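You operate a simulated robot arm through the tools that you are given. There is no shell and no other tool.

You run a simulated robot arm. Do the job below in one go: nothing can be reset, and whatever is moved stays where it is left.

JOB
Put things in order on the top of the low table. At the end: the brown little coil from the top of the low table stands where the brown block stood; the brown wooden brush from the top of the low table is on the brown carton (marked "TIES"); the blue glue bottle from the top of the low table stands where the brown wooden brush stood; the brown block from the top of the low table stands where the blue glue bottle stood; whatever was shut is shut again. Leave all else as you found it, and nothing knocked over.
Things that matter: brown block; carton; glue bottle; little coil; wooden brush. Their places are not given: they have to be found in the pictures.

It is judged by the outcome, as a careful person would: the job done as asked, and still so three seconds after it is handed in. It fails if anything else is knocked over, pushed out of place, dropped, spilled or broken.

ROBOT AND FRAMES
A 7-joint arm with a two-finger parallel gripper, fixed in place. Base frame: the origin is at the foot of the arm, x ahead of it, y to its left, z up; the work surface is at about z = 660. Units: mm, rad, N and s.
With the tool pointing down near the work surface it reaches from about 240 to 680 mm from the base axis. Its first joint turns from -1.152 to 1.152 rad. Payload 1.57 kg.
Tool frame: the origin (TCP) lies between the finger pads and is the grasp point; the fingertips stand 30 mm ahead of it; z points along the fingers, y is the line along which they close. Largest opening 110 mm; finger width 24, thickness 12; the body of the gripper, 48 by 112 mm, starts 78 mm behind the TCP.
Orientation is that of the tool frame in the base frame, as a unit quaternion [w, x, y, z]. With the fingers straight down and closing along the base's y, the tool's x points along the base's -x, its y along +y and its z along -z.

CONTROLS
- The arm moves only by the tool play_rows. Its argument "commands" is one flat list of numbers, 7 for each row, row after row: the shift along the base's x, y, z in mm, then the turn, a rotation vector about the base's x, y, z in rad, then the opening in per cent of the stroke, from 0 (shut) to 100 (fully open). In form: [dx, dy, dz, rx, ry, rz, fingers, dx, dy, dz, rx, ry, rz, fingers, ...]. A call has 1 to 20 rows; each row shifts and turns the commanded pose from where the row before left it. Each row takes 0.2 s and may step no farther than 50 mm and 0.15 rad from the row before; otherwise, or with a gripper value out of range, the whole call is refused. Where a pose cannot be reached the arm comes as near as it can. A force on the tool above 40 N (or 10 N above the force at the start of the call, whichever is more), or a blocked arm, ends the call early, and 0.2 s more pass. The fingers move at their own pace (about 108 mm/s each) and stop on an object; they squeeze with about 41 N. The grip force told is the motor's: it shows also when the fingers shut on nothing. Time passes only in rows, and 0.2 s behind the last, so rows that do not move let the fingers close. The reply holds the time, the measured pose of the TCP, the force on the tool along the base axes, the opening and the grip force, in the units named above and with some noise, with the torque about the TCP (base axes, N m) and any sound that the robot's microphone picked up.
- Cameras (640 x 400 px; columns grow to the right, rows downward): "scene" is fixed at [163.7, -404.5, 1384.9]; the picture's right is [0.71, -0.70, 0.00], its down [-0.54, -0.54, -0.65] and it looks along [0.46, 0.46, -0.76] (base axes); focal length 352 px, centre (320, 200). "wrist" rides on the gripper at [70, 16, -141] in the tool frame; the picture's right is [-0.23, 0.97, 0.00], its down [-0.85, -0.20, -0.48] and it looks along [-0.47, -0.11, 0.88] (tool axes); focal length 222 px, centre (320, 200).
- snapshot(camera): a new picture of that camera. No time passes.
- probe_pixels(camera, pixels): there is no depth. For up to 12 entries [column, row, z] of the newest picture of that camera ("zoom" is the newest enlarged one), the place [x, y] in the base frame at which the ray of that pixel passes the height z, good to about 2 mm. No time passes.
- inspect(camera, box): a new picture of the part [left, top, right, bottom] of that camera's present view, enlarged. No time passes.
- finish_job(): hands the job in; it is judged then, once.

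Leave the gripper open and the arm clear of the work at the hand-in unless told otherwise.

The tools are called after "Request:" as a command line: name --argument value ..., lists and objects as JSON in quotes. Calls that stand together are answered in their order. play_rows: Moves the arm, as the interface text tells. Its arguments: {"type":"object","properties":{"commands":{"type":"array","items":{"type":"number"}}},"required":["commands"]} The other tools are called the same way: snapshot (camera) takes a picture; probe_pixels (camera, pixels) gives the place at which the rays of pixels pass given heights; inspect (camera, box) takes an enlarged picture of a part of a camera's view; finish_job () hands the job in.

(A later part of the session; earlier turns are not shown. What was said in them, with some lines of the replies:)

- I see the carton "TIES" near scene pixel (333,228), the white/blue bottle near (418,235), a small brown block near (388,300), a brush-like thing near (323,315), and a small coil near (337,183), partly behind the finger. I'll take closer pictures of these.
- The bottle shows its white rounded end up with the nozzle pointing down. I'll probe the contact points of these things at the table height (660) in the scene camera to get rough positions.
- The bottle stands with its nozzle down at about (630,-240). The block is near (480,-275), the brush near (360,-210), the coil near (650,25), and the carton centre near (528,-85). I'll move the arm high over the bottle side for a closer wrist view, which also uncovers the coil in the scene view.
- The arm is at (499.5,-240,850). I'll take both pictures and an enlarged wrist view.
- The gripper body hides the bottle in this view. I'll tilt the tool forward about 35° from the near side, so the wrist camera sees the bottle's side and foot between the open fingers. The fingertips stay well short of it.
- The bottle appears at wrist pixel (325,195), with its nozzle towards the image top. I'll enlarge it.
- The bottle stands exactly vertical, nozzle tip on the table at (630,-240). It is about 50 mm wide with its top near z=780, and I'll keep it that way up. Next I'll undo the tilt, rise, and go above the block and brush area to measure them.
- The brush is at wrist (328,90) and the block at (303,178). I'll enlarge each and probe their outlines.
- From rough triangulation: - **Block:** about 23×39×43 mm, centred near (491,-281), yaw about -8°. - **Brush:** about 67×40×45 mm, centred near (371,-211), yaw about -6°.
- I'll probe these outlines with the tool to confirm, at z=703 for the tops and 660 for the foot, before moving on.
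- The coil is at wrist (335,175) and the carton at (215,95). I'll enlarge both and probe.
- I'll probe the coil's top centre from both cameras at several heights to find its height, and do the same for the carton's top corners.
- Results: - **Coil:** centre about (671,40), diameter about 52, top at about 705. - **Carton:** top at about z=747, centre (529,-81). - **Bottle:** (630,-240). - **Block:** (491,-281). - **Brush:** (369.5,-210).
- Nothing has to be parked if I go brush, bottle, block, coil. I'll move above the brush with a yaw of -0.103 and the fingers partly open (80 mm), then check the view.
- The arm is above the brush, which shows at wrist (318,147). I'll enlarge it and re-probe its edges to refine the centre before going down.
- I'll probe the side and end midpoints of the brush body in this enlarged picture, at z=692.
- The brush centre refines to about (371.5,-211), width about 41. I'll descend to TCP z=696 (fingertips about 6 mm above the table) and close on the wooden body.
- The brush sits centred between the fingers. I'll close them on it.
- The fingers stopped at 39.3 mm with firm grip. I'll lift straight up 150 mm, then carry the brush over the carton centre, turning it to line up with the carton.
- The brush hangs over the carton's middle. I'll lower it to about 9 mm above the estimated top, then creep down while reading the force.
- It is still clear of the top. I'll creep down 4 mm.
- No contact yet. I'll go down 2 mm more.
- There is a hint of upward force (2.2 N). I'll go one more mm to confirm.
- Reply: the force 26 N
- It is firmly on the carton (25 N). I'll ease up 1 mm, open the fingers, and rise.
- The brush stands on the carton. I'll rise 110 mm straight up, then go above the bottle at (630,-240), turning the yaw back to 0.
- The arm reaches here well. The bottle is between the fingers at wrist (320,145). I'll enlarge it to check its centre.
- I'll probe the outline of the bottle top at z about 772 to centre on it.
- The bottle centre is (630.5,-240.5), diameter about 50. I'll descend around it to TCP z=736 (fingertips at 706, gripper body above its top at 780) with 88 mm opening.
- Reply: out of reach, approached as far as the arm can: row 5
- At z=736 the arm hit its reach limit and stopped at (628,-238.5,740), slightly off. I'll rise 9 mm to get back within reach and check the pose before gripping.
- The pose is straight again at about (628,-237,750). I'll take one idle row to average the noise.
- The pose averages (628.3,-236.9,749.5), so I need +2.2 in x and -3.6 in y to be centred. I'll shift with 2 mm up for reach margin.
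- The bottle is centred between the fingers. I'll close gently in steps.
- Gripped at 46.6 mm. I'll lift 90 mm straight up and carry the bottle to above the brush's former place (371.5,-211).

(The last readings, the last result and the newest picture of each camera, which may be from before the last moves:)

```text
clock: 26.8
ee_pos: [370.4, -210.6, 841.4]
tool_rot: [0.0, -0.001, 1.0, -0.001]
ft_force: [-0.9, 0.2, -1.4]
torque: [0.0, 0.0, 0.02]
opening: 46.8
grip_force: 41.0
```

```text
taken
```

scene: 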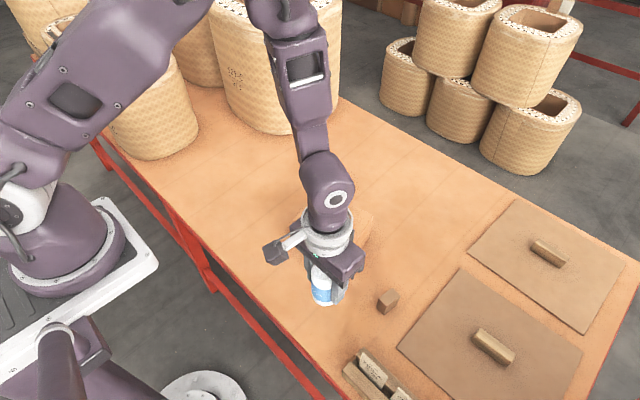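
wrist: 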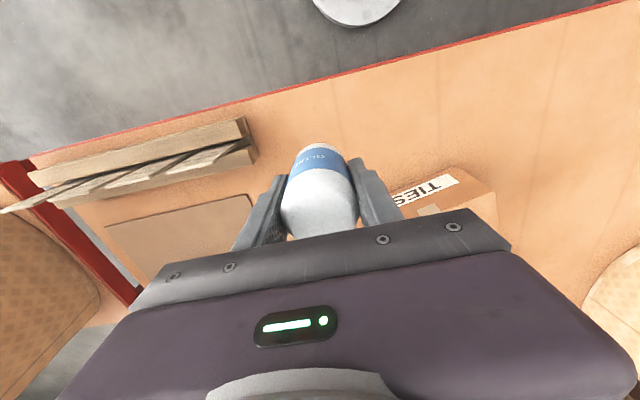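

The bottle hangs upright over the spot. I'll lower 84 mm, leaving about 6 mm, then creep.

Request:
play_rows --commands '[0, 0, -25, 0, 0, 0, 20, 0, 0, -25, 0, 0, 0, 20, 0, 0, -20, 0, 0, 0, 20, 0, 0, -14, 0, 0, 0, 20, 0, 0, 0, 0, 0, 0, 20]'

Request:
inspect --camera "scene" --box '[270, 240, 390, 350]'

Request:
inspect --camera "wrist" --box '[240, 120, 400, 240]'

```text
clock: 28.0
ee_pos: [371.4, -211.1, 756.5]
tool_rot: [0.0, 0.0, 1.0, 0.0]
ft_force: [-0.2, 0.2, -1.3]
torque: [0.0, 0.01, 0.01]
opening: 46.7
grip_force: 41.2
```

```text
3.64 times, centred on (330, 295) of scene
```

zoom: 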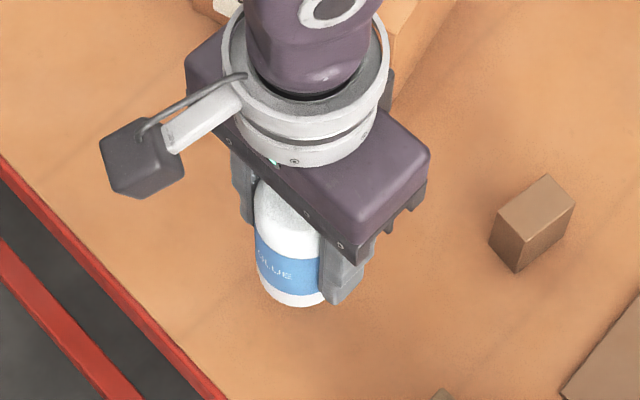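

```text
3.33 times, centred on (320, 180) of wrist
```

zoom: 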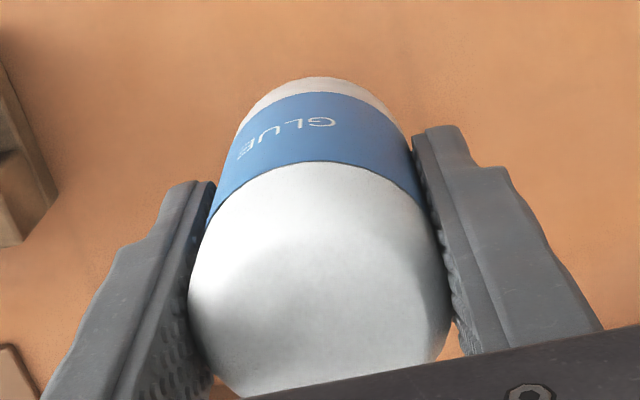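

The bottle sits in the grip exactly as at the pick-up. I'll creep down 4 mm.

Request:
play_rows --commands '[0, 0, -2, 0, 0, 0, 20, 0, 0, -2, 0, 0, 0, 20, 0, 0, 0, 0, 0, 0, 20]'

Request:
play_rows --commands '[0, 0, -1, 0, 0, 0, 20, 0, 0, 0, 0, 0, 0, 20]'

```text
clock: 28.8
ee_pos: [371.9, -212.8, 752.5]
tool_rot: [0.0, 0.001, 1.0, 0.0]
ft_force: [0.5, 0.3, -1.0]
torque: [-0.01, 0.02, -0.01]
opening: 46.9
grip_force: 40.3
```

```text
clock: 29.4
ee_pos: [371.0, -210.3, 753.4]
tool_rot: [0.0, 0.0, 1.0, 0.0]
ft_force: [-1.5, 2.5, 28.4]
torque: [0.24, 0.11, -0.09]
opening: 46.9
grip_force: 41.0
```

Contact with the table (28 N). I'll ease up 0.9 mm to take most of the load off, then read the force.

Request:
play_rows --commands '[0, 0, 0.9, 0, 0, 0, 20, 0, 0, 0, 0, 0, 0, 20]'

```text
clock: 30.0
ee_pos: [370.9, -210.4, 753.5]
tool_rot: [0.0, 0.0, 1.0, 0.0]
ft_force: [0.7, -2.0, 5.2]
torque: [-0.11, -0.08, -0.02]
opening: 46.4
grip_force: 41.4
```

Light contact (5 N). I'll open just a little (to about 48.4 mm) so the fingers can still catch the bottle, and look.

Request:
play_rows --commands '[0, 0, 0, 0, 0, 0, 43, 0, 0, 0, 0, 0, 0, 44, 0, 0, 0, 0, 0, 0, 44, 0, 0, 0, 0, 0, 0, 44]'

Request:
inspect --camera "wrist" --box '[240, 120, 400, 240]'

Request:
inspect --camera "scene" --box '[270, 240, 390, 350]'

```text
clock: 31.0
ee_pos: [371.0, -211.1, 754.1]
tool_rot: [0.0, -0.001, 1.0, -0.001]
ft_force: [-0.4, -0.9, 0.5]
torque: [-0.01, -0.01, 0.0]
opening: 48.3
grip_force: 0.1
```

```text
3.33 times, centred on (320, 180) of wrist
```

zoom: 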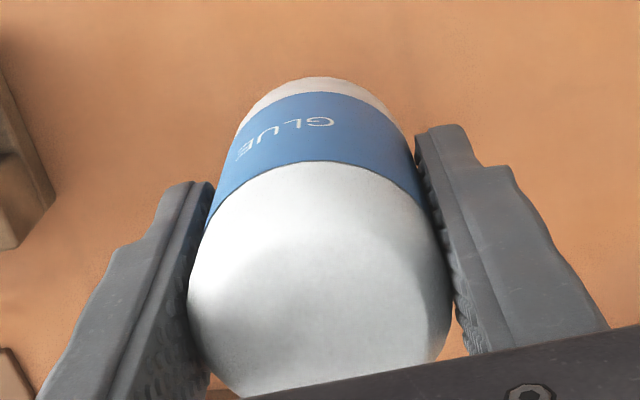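

```text
3.64 times, centred on (330, 295) of scene
```

zoom: 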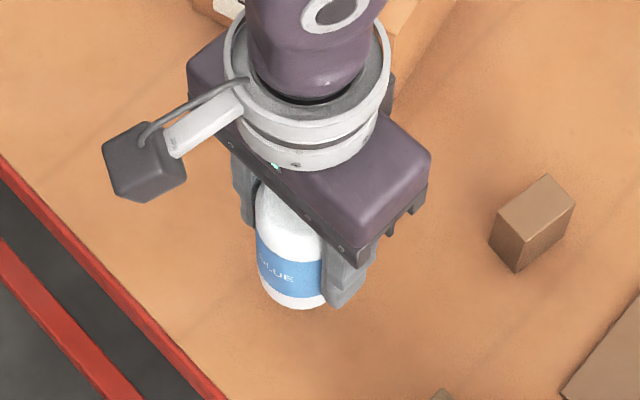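

The bottle hasn't moved with the grip released. I'll open a bit more (to about 53 mm), wait, and look again.

Request:
play_rows --commands '[0, 0, 0, 0, 0, 0, 46, 0, 0, 0, 0, 0, 0, 48, 0, 0, 0, 0, 0, 0, 48, 0, 0, 0, 0, 0, 0, 48, 0, 0, 0, 0, 0, 0, 48]'

Request:
inspect --camera "wrist" --box '[240, 120, 400, 240]'

```text
clock: 32.2
ee_pos: [371.4, -210.3, 752.8]
tool_rot: [0.001, -0.001, 1.0, -0.001]
ft_force: [-0.1, -0.4, 0.1]
torque: [0.02, 0.0, -0.02]
opening: 52.8
grip_force: 0.0
```

```text
3.33 times, centred on (320, 180) of wrist
```

zoom: 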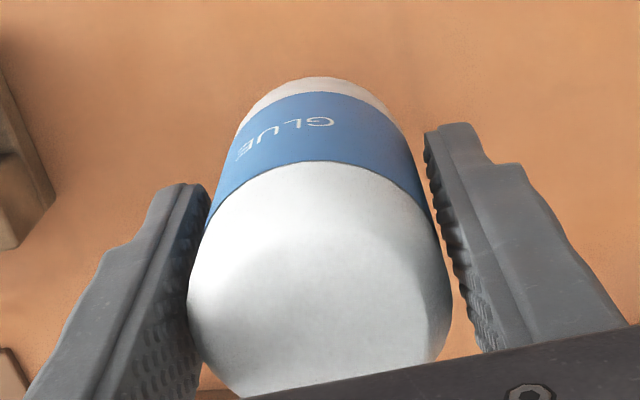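

The bottle stands on its own. I'll open to 85 mm, wait, then rise straight up clear of it.

Request:
play_rows --commands '[0, 0, 0, 0, 0, 0, 55, 0, 0, 0, 0, 0, 0, 65, 0, 0, 0, 0, 0, 0, 75, 0, 0, 0, 0, 0, 0, 77, 0, 0, 15, 0, 0, 0, 77, 0, 0, 30, 0, 0, 0, 77, 0, 0, 40, 0, 0, 0, 77, 0, 0, 45, 0, 0, 0, 77, 0, 0, 0, 0, 0, 0, 77]'

Request:
snapshot --camera "wrist"

Request:
snapshot --camera "scene"

```text
clock: 34.2
ee_pos: [371.4, -210.0, 885.1]
tool_rot: [-0.002, 0.0, 1.0, -0.001]
ft_force: [0.6, 0.7, 0.2]
torque: [0.0, 0.01, 0.01]
opening: 84.4
grip_force: 0.1
```

```text
taken
```

wrist: 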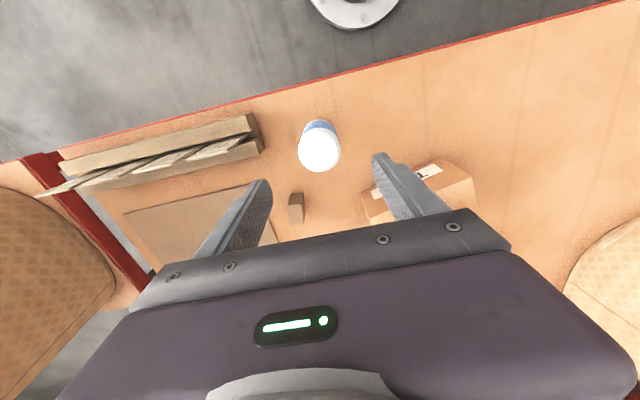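

```text
taken
```

scene: 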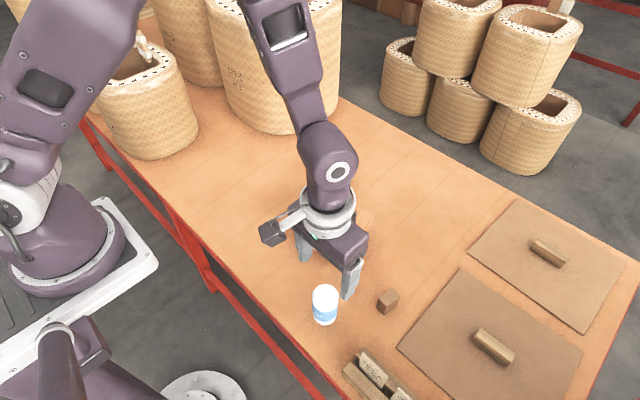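

The bottle stands upright on the brush's former place. The bottle's old place is near the reach limit at low height, so I'll try an empty reach test there with a small outward tilt (0.15 rad) and the block's yaw (-0.145) before picking up the block.

Request:
play_rows --commands '[32.34, -3.64, -4, 0, 0, -0.0181, 60, 32.34, -3.64, -4, 0, 0, -0.0181, 60, 32.34, -3.64, -12, 0, 0, -0.0181, 60, 32.34, -3.64, -12, 0, 0, -0.0181, 60, 32.34, -3.64, -12, 0, 0, -0.0181, 60, 32.34, -3.64, -12, 0, 0, -0.0181, 60, 32.34, -3.64, -12, 0, 0, -0.0181, 60, 32.34, -3.64, -12, 0, 0, -0.0181, 60, 0, 0, 0, -0.0108, -0.0743, 0, 60, 0, 0, 0, -0.0108, -0.0743, 0, 60, 0, 0, 0, 0, 0, 0, 60]'

Request:
play_rows --commands '[0, 0, -25, 0, 0, 0, 60, 0, 0, -25, 0, 0, 0, 60, 0, 0, -30, 0, 0, 0, 60, 0, 0, -20, 0, 0, 0, 60, 0, 0, 0, 0, 0, 0, 60]'

```text
clock: 36.6
ee_pos: [630.2, -238.9, 803.7]
tool_rot: [0.074, 0.073, 0.995, -0.006]
ft_force: [0.2, -0.1, 0.6]
torque: [0.0, -0.01, 0.01]
opening: 66.1
grip_force: 0.1
```

```text
clock: 37.8
ee_pos: [628.6, -240.1, 703.7]
tool_rot: [0.074, 0.073, 0.995, -0.006]
ft_force: [-0.4, 0.5, -0.1]
torque: [0.03, -0.03, -0.05]
opening: 65.9
grip_force: 0.0
```

That spot is reachable with the tilt. I'll verify 6 mm lower, then rise back up.

Request:
play_rows --commands '[0, 0, -6, 0, 0, 0, 60, 0, 0, 0, 0, 0, 0, 60]'

Request:
play_rows --commands '[0, 0, 30, 0, 0, 0, 60, 0, 0, 40, 0, 0, 0, 60, 0, 0, 40, 0, 0, 0, 60, -27.84, -8.16, 0, 0, 0, 0, 60, -27.84, -8.16, 0, 0, 0, 0, 60, -27.84, -8.16, 0, 0, 0, 0, 60, -27.84, -8.16, 0, 0, 0, 0, 60, -27.84, -8.16, 0, 0, 0, 0, 60, 0, 0, 0, 0, 0, 0, 60]'

Request:
snapshot --camera "wrist"

Request:
snapshot --camera "scene"

```text
clock: 38.4
ee_pos: [629.9, -240.1, 696.7]
tool_rot: [0.075, 0.072, 0.995, -0.005]
ft_force: [0.0, 0.0, -0.4]
torque: [0.01, 0.01, -0.02]
opening: 66.0
grip_force: 0.1
```

```text
clock: 40.4
ee_pos: [489.5, -280.7, 807.8]
tool_rot: [0.074, 0.072, 0.995, -0.006]
ft_force: [0.0, 0.4, 0.7]
torque: [-0.03, 0.0, 0.02]
opening: 65.9
grip_force: 0.0
```

```text
taken
```

wrist: 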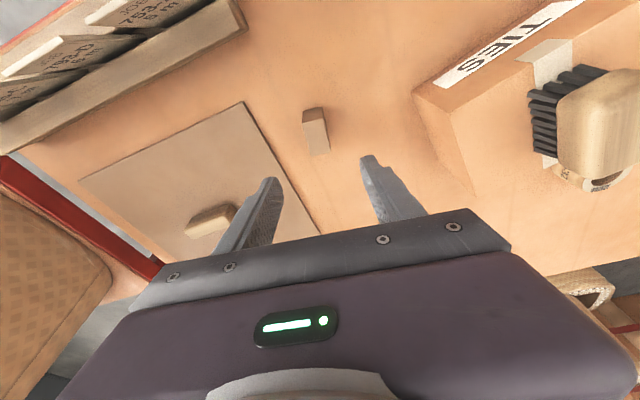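

```text
taken
```

scene: 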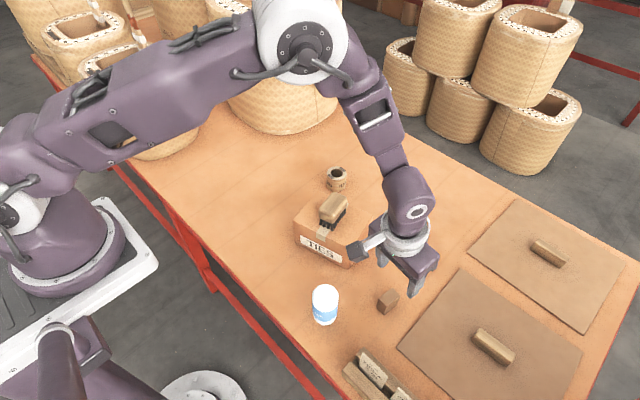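

The arm is above the block, which shows at wrist (315,130). I'll enlarge it and probe its top corners to confirm the centre.

Request:
inspect --camera "wrist" --box '[285, 95, 345, 165]'

```text
5.71 times, centred on (315, 130) of wrist
```

zoom: 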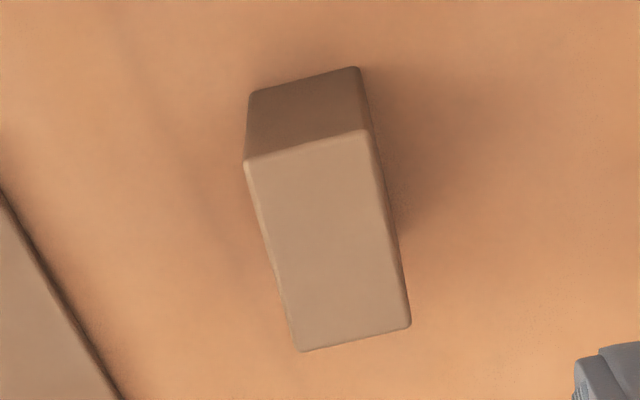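

Request:
probe_pixels --camera "zoom" --pixels '[[244, 162, 703], [368, 130, 703], [411, 325, 703], [298, 351, 703], [250, 92, 660], [359, 66, 660]]'

```text
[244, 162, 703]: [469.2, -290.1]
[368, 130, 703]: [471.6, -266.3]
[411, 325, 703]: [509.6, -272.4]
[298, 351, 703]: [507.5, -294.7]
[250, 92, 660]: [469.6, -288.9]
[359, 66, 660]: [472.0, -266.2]
```

The block centre is confirmed at about (490,-281). I'll descend to TCP z=697 around it with 66 mm opening.

Request:
play_rows --commands '[-0.5, 0, -30, 0, 0, 0, 60, 0, 0, -30, 0, 0, 0, 60, 0, 0, -30, 0, 0, 0, 60, 0, 0, -20.1, 0, 0, 0, 60, 0, 0, 0, 0, 0, 0, 60]'

Request:
inspect --camera "wrist" --box '[230, 100, 410, 240]'

Request:
inspect --camera "scene" --box '[290, 220, 440, 340]'

```text
clock: 41.6
ee_pos: [489.4, -280.6, 697.7]
tool_rot: [0.075, 0.072, 0.995, -0.005]
ft_force: [0.0, 1.2, -0.2]
torque: [-0.03, -0.03, -0.01]
opening: 65.8
grip_force: 0.0
```

```text
2.86 times, centred on (320, 170) of wrist
```

zoom: 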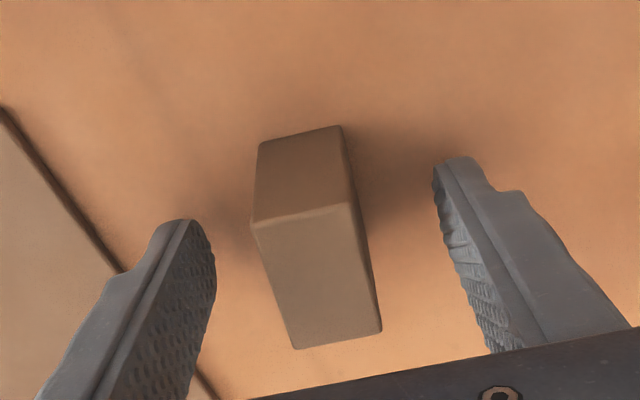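

```text
3.33 times, centred on (365, 280) of scene
```

zoom: 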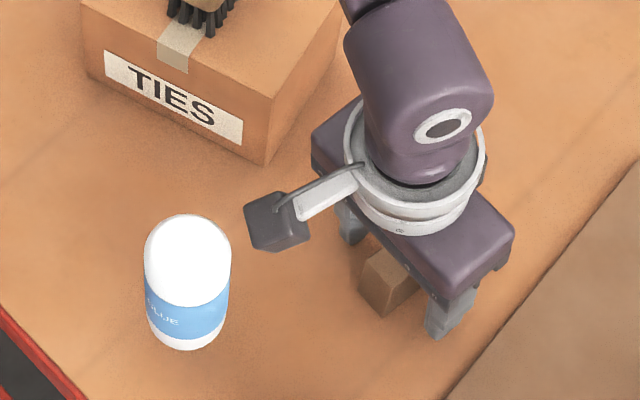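

The block is centred between the fingers, and the bottle is untouched. I'll close on the block.

Request:
play_rows --commands '[0, 0, 0, 0, 0, 0, 40, 0, 0, 0, 0, 0, 0, 25, 0, 0, 0, 0, 0, 0, 15, 0, 0, 0, 0, 0, 0, 5, 0, 0, 0, 0, 0, 0, 5]'

```text
clock: 42.8
ee_pos: [490.3, -280.8, 697.1]
tool_rot: [0.074, 0.072, 0.995, -0.005]
ft_force: [-0.6, -1.0, 0.3]
torque: [-0.01, 0.04, 0.0]
opening: 23.1
grip_force: 35.5
```

Gripped at 23.1 mm. I'll lift 80 mm, carry it to (630.3,-240.4), and lower to about 5 mm above the table.

Request:
play_rows --commands '[0, 0, 10, 0, 0, 0, 5, 0, 0, 30, 0, 0, 0, 5, 0, 0, 40, 0, 0, 0, 5, 28, 8.08, 0, 0, 0, 0, 5, 28, 8.08, 0, 0, 0, 0, 5, 28, 8.08, 0, 0, 0, 0, 5, 28, 8.08, 0, 0, 0, 0, 5, 28, 8.08, 0, 0, 0, 0, 5, 0, 0, -25, 0, 0, 0, 5, 0, 0, -25, 0, 0, 0, 5, 0, 0, -15, 0, 0, 0, 5, 0, 0, -10, 0, 0, 0, 5, 0, 0, 0, 0, 0, 0, 5]'

Request:
inspect --camera "wrist" --box '[230, 100, 410, 240]'

Request:
inspect --camera "scene" --box '[340, 180, 490, 320]'

```text
clock: 45.6
ee_pos: [629.5, -239.6, 703.4]
tool_rot: [0.075, 0.072, 0.995, -0.005]
ft_force: [0.3, 0.0, -0.2]
torque: [0.01, 0.03, 0.03]
opening: 23.2
grip_force: 35.4
```

```text
2.86 times, centred on (320, 170) of wrist
```

zoom: 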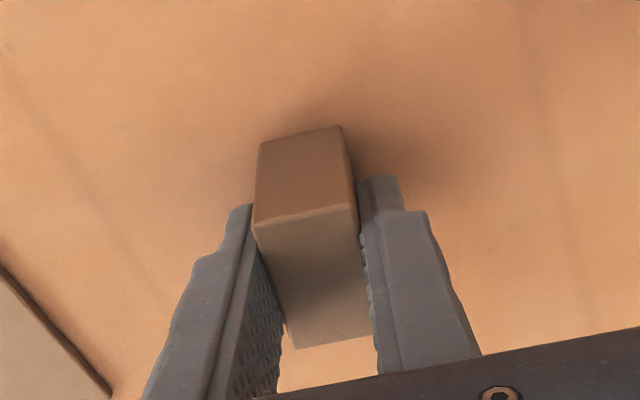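

```text
2.86 times, centred on (415, 250) of scene
```

zoom: 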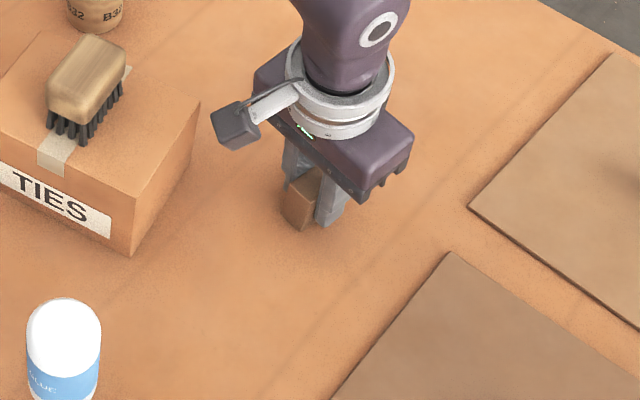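

The block is held squarely just above the spot. I'll creep down.

Request:
play_rows --commands '[0, 0, -2, 0, 0, 0, 5, 0, 0, -1.5, 0, 0, 0, 5, 0, 0, 0, 0, 0, 0, 5]'

Request:
play_rows --commands '[0, 0, -1, 0, 0, 0, 5, 0, 0, 0, 0, 0, 0, 5]'

```text
clock: 46.4
ee_pos: [629.4, -240.2, 699.2]
tool_rot: [0.075, 0.072, 0.995, -0.006]
ft_force: [0.3, 0.0, -0.6]
torque: [-0.02, 0.0, 0.0]
opening: 23.1
grip_force: 35.8
```

```text
clock: 47.0
ee_pos: [630.0, -241.0, 698.5]
tool_rot: [0.075, 0.072, 0.995, -0.006]
ft_force: [0.6, -0.8, -0.5]
torque: [-0.01, 0.01, 0.0]
opening: 23.0
grip_force: 35.4
```

No contact yet. I'll continue in smaller steps.

Request:
play_rows --commands '[0, 0, -0.7, 0, 0, 0, 5, 0, 0, 0, 0, 0, 0, 5]'

Request:
play_rows --commands '[0, 0, -0.5, 0, 0, 0, 5, 0, 0, 0, 0, 0, 0, 5]'

```text
clock: 47.6
ee_pos: [630.0, -240.1, 697.3]
tool_rot: [0.075, 0.072, 0.995, -0.006]
ft_force: [0.3, 0.3, -0.8]
torque: [0.01, 0.01, -0.01]
opening: 23.1
grip_force: 36.0
```

```text
clock: 48.2
ee_pos: [630.4, -240.7, 697.3]
tool_rot: [0.074, 0.072, 0.995, -0.005]
ft_force: [-2.4, 1.4, 8.9]
torque: [0.04, 0.1, -0.04]
opening: 23.2
grip_force: 34.9
```

The block touches the table (9 N). I'll open the fingers to 60 mm, then look before rising.

Request:
play_rows --commands '[0, 0, 0.3, 0, 0, 0, 15, 0, 0, 0, 0, 0, 0, 25, 0, 0, 0, 0, 0, 0, 35, 0, 0, 0, 0, 0, 0, 50, 0, 0, 0, 0, 0, 0, 55]'

Request:
inspect --camera "wrist" --box '[230, 100, 410, 240]'

```text
clock: 49.4
ee_pos: [629.5, -241.0, 697.2]
tool_rot: [0.075, 0.072, 0.995, -0.005]
ft_force: [-1.7, -0.1, 0.4]
torque: [-0.01, 0.0, 0.0]
opening: 60.3
grip_force: 0.0
```

```text
2.86 times, centred on (320, 170) of wrist
```

zoom: 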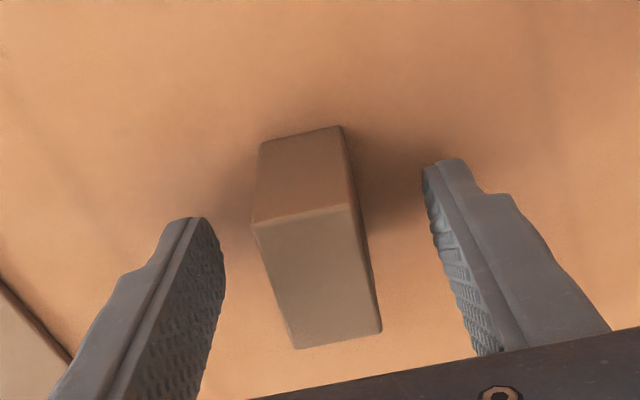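

The block stands freely. I'll rise 110 mm and go to above the coil at (671,40), turning the yaw back to 0 but keeping the slight tilt for reach.

Request:
play_rows --commands '[0, 0, 20, 0, 0, 0, 55, 0, 0, 45, 0, 0, 0, 55, 0, 0, 45, 0, 0, 0, 55, 5.09, 35.09, 0, 0, 0, 0.0181, 77, 5.09, 35.09, 0, 0, 0, 0.0181, 77, 5.09, 35.09, 0, 0, 0, 0.0181, 77, 5.09, 35.09, 0, 0, 0, 0.0181, 77, 5.09, 35.09, 0, 0, 0, 0.0181, 77, 5.09, 35.09, 0, 0, 0, 0.0181, 77, 5.09, 35.09, 0, 0, 0, 0.0181, 77, 5.09, 35.09, 0, 0, 0, 0.0181, 77, 0, 0, 0, 0, 0, 0, 77]'

Request:
snapshot --camera "wrist"

Request:
snapshot --camera "scene"

```text
clock: 52.0
ee_pos: [671.8, 41.2, 806.0]
tool_rot: [0.075, 0.0, 0.997, 0.0]
ft_force: [0.5, 0.4, -0.3]
torque: [-0.03, -0.01, 0.0]
opening: 84.9
grip_force: 0.1
```

```text
taken
```

wrist: 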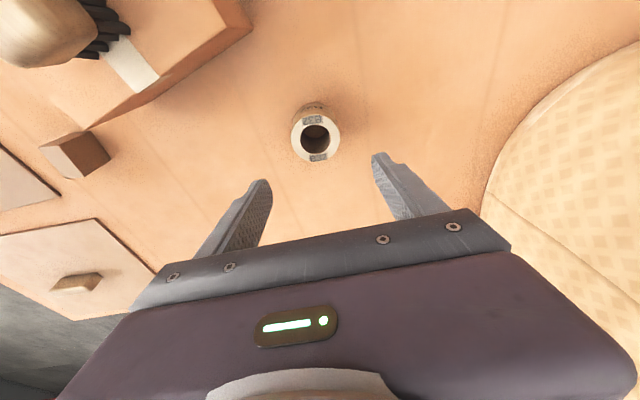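

```text
taken
```

scene: 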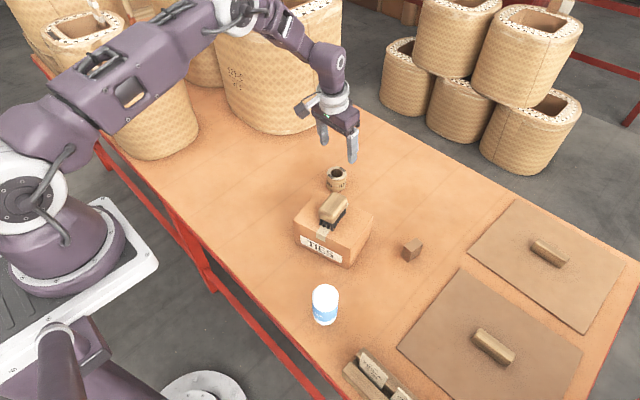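

Everything is in place so far. I'll check the coil's centring and the distance to the big basket on the right, probing the basket's foot in the scene view.

Request:
inspect --camera "wrist" --box '[280, 90, 350, 170]'

Request:
probe_pixels --camera "scene" --pixels '[[320, 117, 660], [300, 128, 660], [270, 132, 660], [240, 120, 660], [336, 80, 660], [341, 40, 800]]'

Request:
inspect --camera "scene" --box '[200, 0, 400, 210]'

```text
5.00 times, centred on (315, 130) of wrist
```

zoom: 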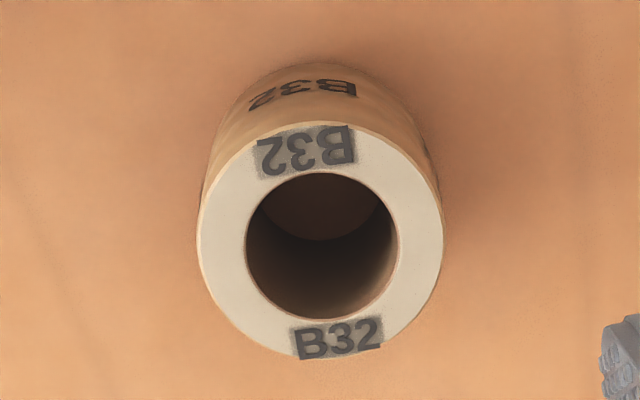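

```text
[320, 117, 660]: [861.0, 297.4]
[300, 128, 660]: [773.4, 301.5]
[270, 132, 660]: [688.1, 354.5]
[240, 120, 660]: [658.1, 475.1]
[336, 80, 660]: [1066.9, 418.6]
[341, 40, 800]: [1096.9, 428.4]
```

```text
1.90 times, centred on (300, 105) of scene
```

zoom: 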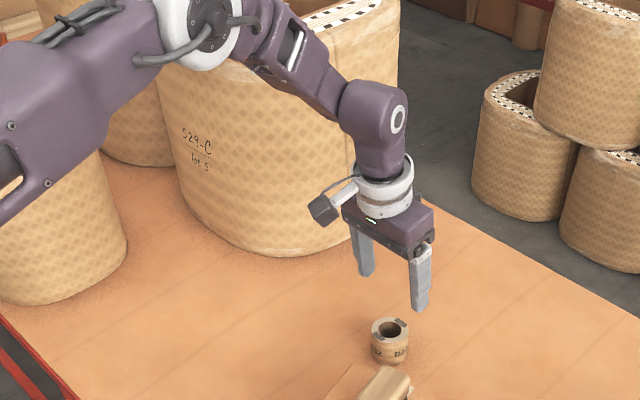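

The basket is about 200 mm away, so there's no risk. I'll probe the coil's ring in the enlarged wrist picture.

Request:
inspect --camera "wrist" --box '[280, 90, 350, 170]'

Request:
probe_pixels --camera "zoom" --pixels '[[197, 240, 705], [443, 240, 705], [318, 122, 705], [322, 360, 705], [320, 240, 705], [318, 62, 660]]'

```text
5.00 times, centred on (315, 130) of wrist
```

zoom: 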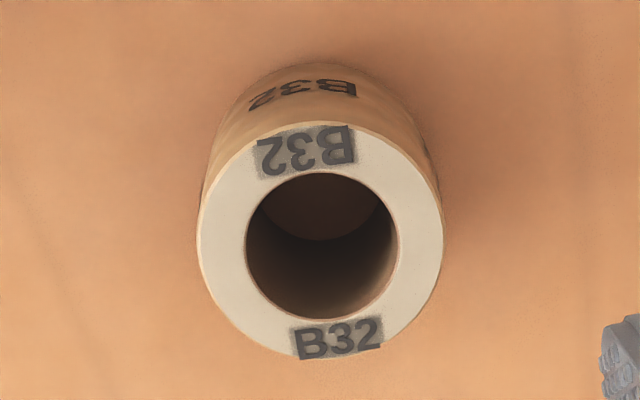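

```text
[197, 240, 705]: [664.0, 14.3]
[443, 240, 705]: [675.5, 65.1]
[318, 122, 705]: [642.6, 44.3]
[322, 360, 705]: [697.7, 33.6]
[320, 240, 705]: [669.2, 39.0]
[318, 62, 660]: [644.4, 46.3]
```

The coil centre is about (670.3,40). I'll descend to TCP z=697 around it.

Request:
play_rows --commands '[-0.7, -0.4, -30, 0, 0, 0, 77, 0, 0, -30, 0, 0, 0, 77, 0, 0, -30, 0, 0, 0, 77, 0, 0, -20, 0, 0, 0, 77, 0, 0, 0, 0, 0, 0, 77]'

Request:
inspect --camera "wrist" --box '[230, 100, 410, 240]'

Request:
inspect --camera "scene" --box '[280, 100, 430, 220]'

```text
clock: 53.2
ee_pos: [671.3, 40.5, 696.4]
tool_rot: [0.075, 0.0, 0.997, -0.001]
ft_force: [1.0, -0.4, 0.5]
torque: [0.01, -0.01, -0.01]
opening: 84.7
grip_force: 0.0
```

```text
2.86 times, centred on (320, 170) of wrist
```

zoom: 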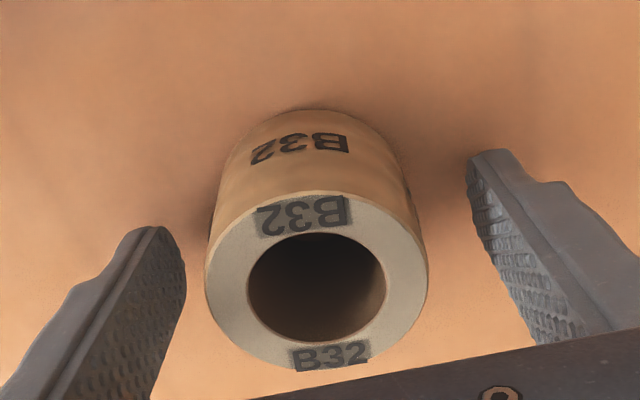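

```text
3.33 times, centred on (355, 160) of scene
```

zoom: 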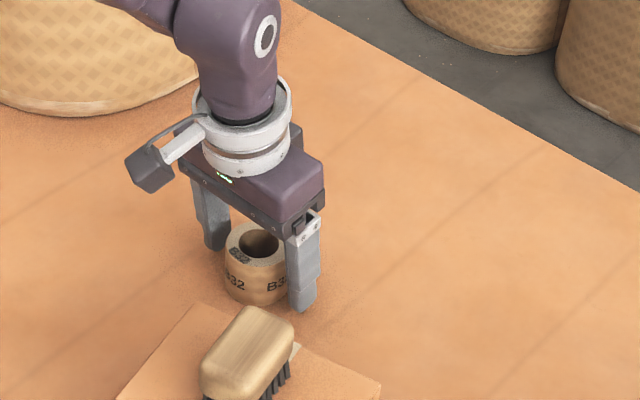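

The coil is centred between the fingers. I'll close on it.

Request:
play_rows --commands '[0, 0, 0, 0, 0, 0, 60, 0, 0, 0, 0, 0, 0, 50, 0, 0, 0, 0, 0, 0, 45, 0, 0, 0, 0, 0, 0, 35, 0, 0, 0, 0, 0, 0, 25]'

Request:
inspect --camera "wrist" --box '[230, 100, 410, 240]'

```text
clock: 54.4
ee_pos: [670.2, 40.2, 698.1]
tool_rot: [0.075, -0.001, 0.997, 0.0]
ft_force: [0.4, -0.4, -0.1]
torque: [-0.02, 0.0, 0.0]
opening: 53.3
grip_force: 40.8
```

```text
2.86 times, centred on (320, 170) of wrist
```

zoom: 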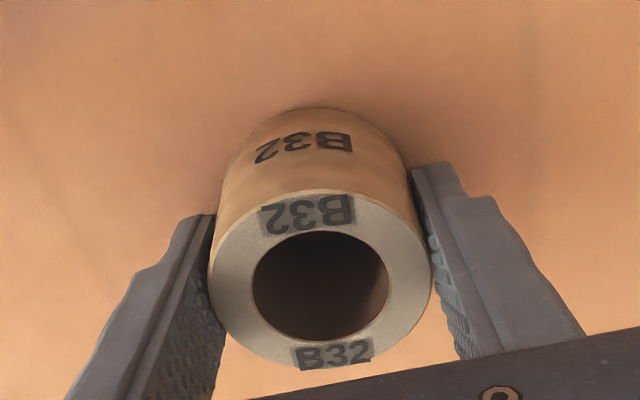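

Gripped at 53.3 mm. I'll lift 150 mm, then carry the coil around to above the block's former place (490.2,-281).

Request:
play_rows --commands '[0, 0, 15, 0, 0, 0, 25, 0, 0, 40, 0, 0, 0, 25, 0, 0, 47, 0, 0, 0, 25, 0, 0, 48, 0, 0, 0, 25, -20.01, -35.64, 0, 0, 0, 0, 25, -20.01, -35.64, 0, 0, 0, 0, 25, -20.01, -35.64, 0, 0, 0, 0, 25, -20.01, -35.64, 0, 0, 0, 0, 25, -20.01, -35.64, 0, 0, 0, 0, 25, -20.01, -35.64, 0, 0, 0, 0, 25, -20.01, -35.64, 0, 0, 0, 0, 25, -20.01, -35.64, 0, 0, 0, 0, 25, -20.01, -35.64, 0, 0, 0, 0, 25, 0, 0, 0, 0, 0, 0, 25]'

Request:
snapshot --camera "scene"

Request:
snapshot --camera "wrist"

```text
clock: 57.4
ee_pos: [488.7, -280.2, 845.4]
tool_rot: [0.075, -0.001, 0.997, 0.0]
ft_force: [-0.1, -0.3, -1.3]
torque: [0.01, -0.01, 0.01]
opening: 53.2
grip_force: 40.8
```

```text
taken
```

scene: 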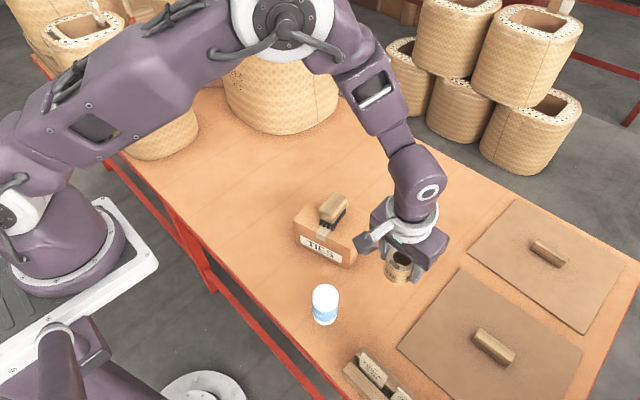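

```text
taken
```

wrist: 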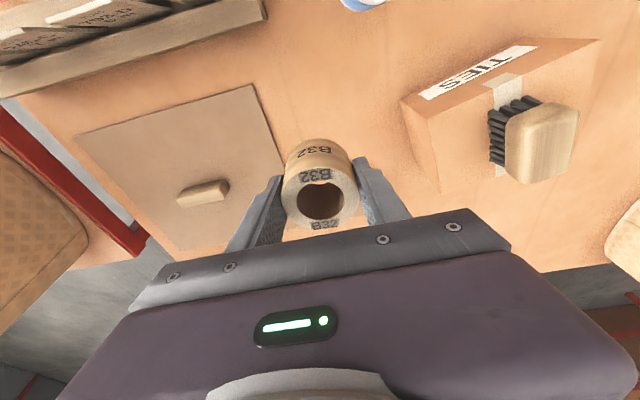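

The coil hangs over the spot. I'll lower it 142 mm, leaving about 7 mm.

Request:
play_rows --commands '[0, 0, -30, 0, 0, 0, 25, 0, 0, -40, 0, 0, 0, 25, 0, 0, -35, 0, 0, 0, 25, 0, 0, -22, 0, 0, 0, 25, 0, 0, -16, 0, 0, 0, 25, 0, 0, 0, 0, 0, 0, 25]'

Request:
inspect --camera "scene" --box '[290, 220, 440, 340]'

Request:
inspect --camera "wrist" --box '[200, 80, 410, 240]'

```text
clock: 58.8
ee_pos: [490.4, -279.9, 703.8]
tool_rot: [0.075, 0.0, 0.997, 0.0]
ft_force: [0.3, 0.0, -1.8]
torque: [0.02, -0.01, 0.0]
opening: 53.1
grip_force: 40.7
```

```text
3.33 times, centred on (365, 280) of scene
```

zoom: 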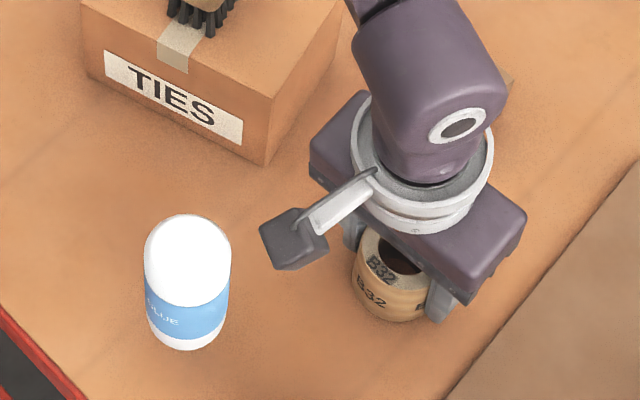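

```text
2.50 times, centred on (305, 160) of wrist
```

zoom: 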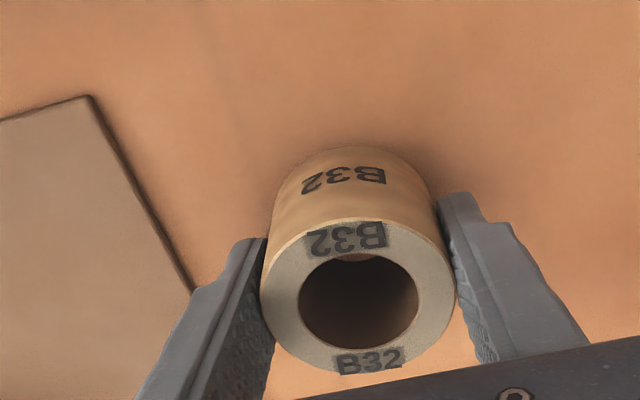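

It is well clear of the lid edge and the bottle. I'll creep down to contact.

Request:
play_rows --commands '[0, 0, -2, 0, 0, 0, 25, 0, 0, -2, 0, 0, 0, 25, 0, 0, -1, 0, 0, 0, 25, 0, 0, 0, 0, 0, 0, 25]'

Request:
play_rows --commands '[0, 0, -1, 0, 0, 0, 25, 0, 0, 0, 0, 0, 0, 25]'

```text
clock: 59.8
ee_pos: [490.3, -280.1, 698.7]
tool_rot: [0.075, 0.0, 0.997, 0.0]
ft_force: [-0.3, 0.7, -1.3]
torque: [0.01, -0.02, -0.02]
opening: 53.3
grip_force: 40.7
```

```text
clock: 60.4
ee_pos: [489.4, -279.9, 697.6]
tool_rot: [0.074, 0.001, 0.997, 0.0]
ft_force: [-0.2, -0.3, -1.1]
torque: [0.03, 0.01, 0.0]
opening: 53.3
grip_force: 41.3
```

Still free at 698. I'll go on in half-millimetre steps.

Request:
play_rows --commands '[0, 0, -0.6, 0, 0, 0, 25, 0, 0, 0, 0, 0, 0, 25]'

Request:
play_rows --commands '[0, 0, -0.5, 0, 0, 0, 25, 0, 0, 0, 0, 0, 0, 25]'

```text
clock: 61.0
ee_pos: [489.8, -280.9, 697.8]
tool_rot: [0.075, 0.0, 0.997, 0.001]
ft_force: [-1.4, 0.4, 2.3]
torque: [-0.01, -0.01, 0.03]
opening: 53.1
grip_force: 41.6
```

```text
clock: 61.6
ee_pos: [490.0, -280.8, 697.9]
tool_rot: [0.075, 0.0, 0.997, 0.0]
ft_force: [-6.4, 2.1, 17.2]
torque: [0.2, -0.02, 0.06]
opening: 53.4
grip_force: 40.7
```

The coil is on the table (17 N). I'll ease up 0.4 mm and open to about 68 mm.

Request:
play_rows --commands '[0, 0, 0.5, 0, 0, 0, 25, 0, 0, 0, 0, 0, 0, 50, 0, 0, 0, 0, 0, 0, 54, 0, 0, 0, 0, 0, 0, 60, 0, 0, 0, 0, 0, 0, 62]'

Request:
inspect --camera "wrist" --box '[200, 80, 410, 240]'

```text
clock: 62.8
ee_pos: [490.1, -279.9, 697.6]
tool_rot: [0.075, 0.0, 0.997, 0.0]
ft_force: [0.6, 0.5, 0.5]
torque: [-0.01, -0.03, 0.03]
opening: 67.8
grip_force: 0.1
```

```text
2.50 times, centred on (305, 160) of wrist
```

zoom: 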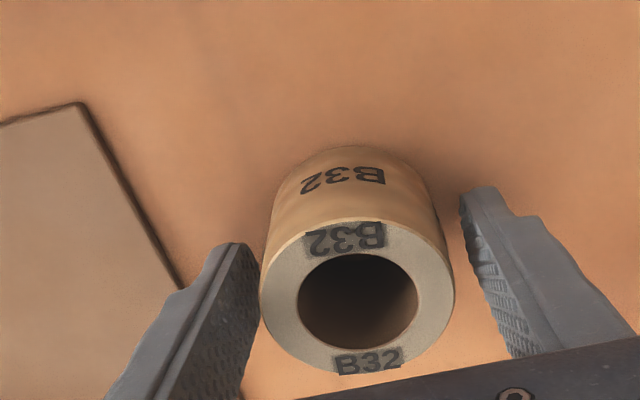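

The coil stands free. I'll rise straight up, undo the tilt, and go back to roughly the starting pose with the gripper fully open.

Request:
play_rows --commands '[0, 0, 15, 0, 0, 0, 62, 0, 0, 40, 0, 0, 0, 62, 0, 0, 45, 0, 0, 0, 62, 0, 0, 45, 0, 0, 0, 70, 0, 0, 45, 0, 0, 0, 100, 0, 0, 45, 0, 0.05, 0, 100, 0, 0, 40, 0, 0.05, 0, 100, 0, 0, 40, 0, 0.05, 0, 100, -7, 38, 0, 0, 0, 0, 100, -7, 38, 0, 0, 0, 0, 100, -7, 38, 0, 0, 0, 0, 100, -7, 38, 0, 0, 0, 0, 100, -7, 38, 0, 0, 0, 0, 100, 0, 0, 0, 0, 0, 0, 100]'

Request:
snapshot --camera "scene"

Request:
snapshot --camera "wrist"

```text
clock: 65.8
ee_pos: [454.4, -88.8, 1012.4]
tool_rot: [0.001, -0.001, 1.0, 0.001]
ft_force: [0.0, 0.7, -0.3]
torque: [-0.01, -0.02, 0.01]
opening: 109.8
grip_force: 0.0
```

```text
taken
```

scene: 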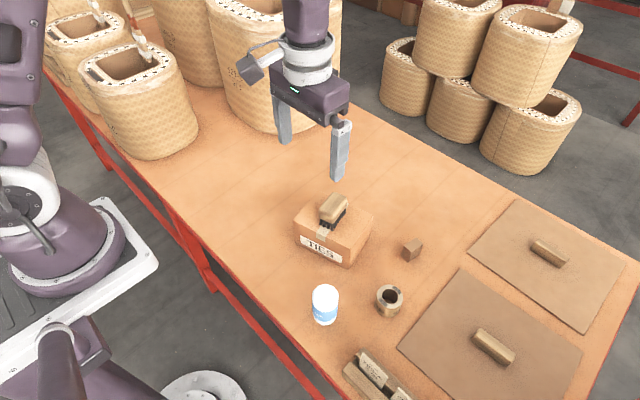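

```text
taken
```

wrist: 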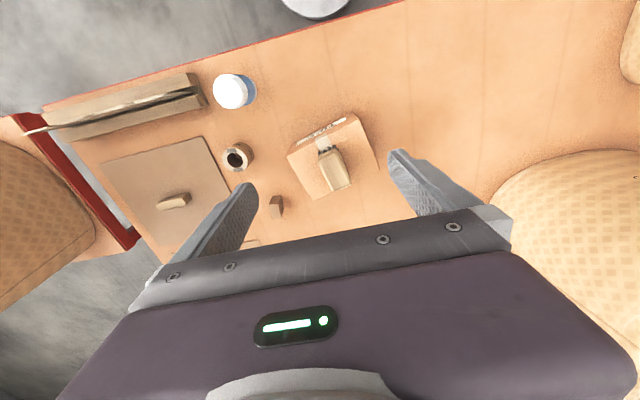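

All four things are placed. I'll enlarge the views to check positions and that everything stands upright and the carton hasn't shifted.

Request:
inspect --camera "scene" --box '[280, 160, 460, 272]'

Request:
inspect --camera "scene" --box '[280, 240, 440, 340]'

Request:
inspect --camera "wrist" --box '[200, 50, 400, 230]'

```text
3.56 times, centred on (370, 216) of scene
```

zoom: 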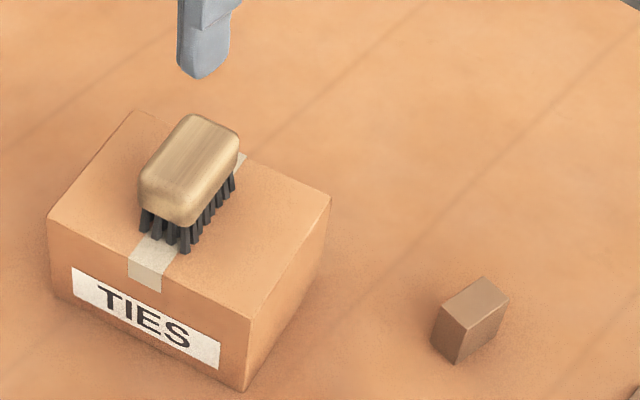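

```text
4.00 times, centred on (360, 290) of scene
```

zoom: 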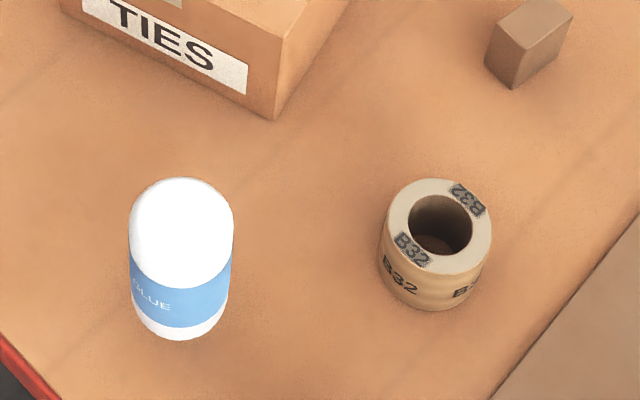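

```text
2.22 times, centred on (300, 140) of wrist
```

zoom: 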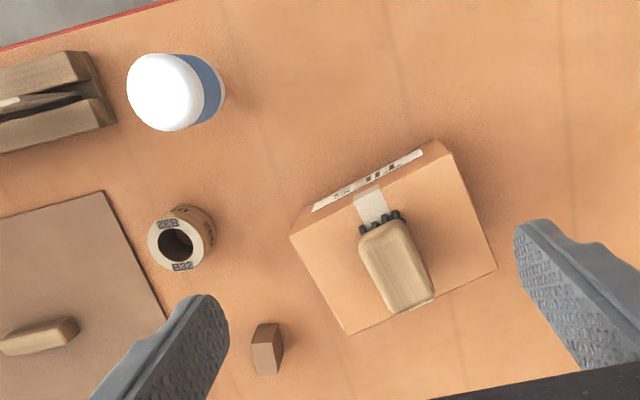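

The carton's corners match their original pixels, and the brush rests on the carton's top. The bottle, block and coil stand upright on the intended spots. The lids, card holder and baskets are unmoved, and the arm is clear with the gripper open. I'm handing the job in.

Request:
finish_job

```text
The job is handed in.
```

I moved all four things to their new places and handed the job in; the result hasn't come back to me.

| Thing | Now at | Placed at (x, y in mm) |
|---|---|---|
| Wooden brush | on top of the "TIES" carton, near its middle | (529, -81) |
| Glue bottle | where the brush stood | (371, -211) |
| Brown block | where the bottle stood | (630, -240) |
| Little coil | where the block stood | (490, -281) |

The coordinates are where the gripper let go; I checked the final places by eye in the last pictures.

- **Glue bottle:** it was standing upside down on its nozzle when I found it, so I set it down the same way up. It was still upright in the last pictures, about 35 seconds after I let go.
- **Everything else:** nothing was knocked over, and the carton did not move. I never opened anything, so there was nothing to shut again. The arm is back near its starting pose with the gripper fully open.
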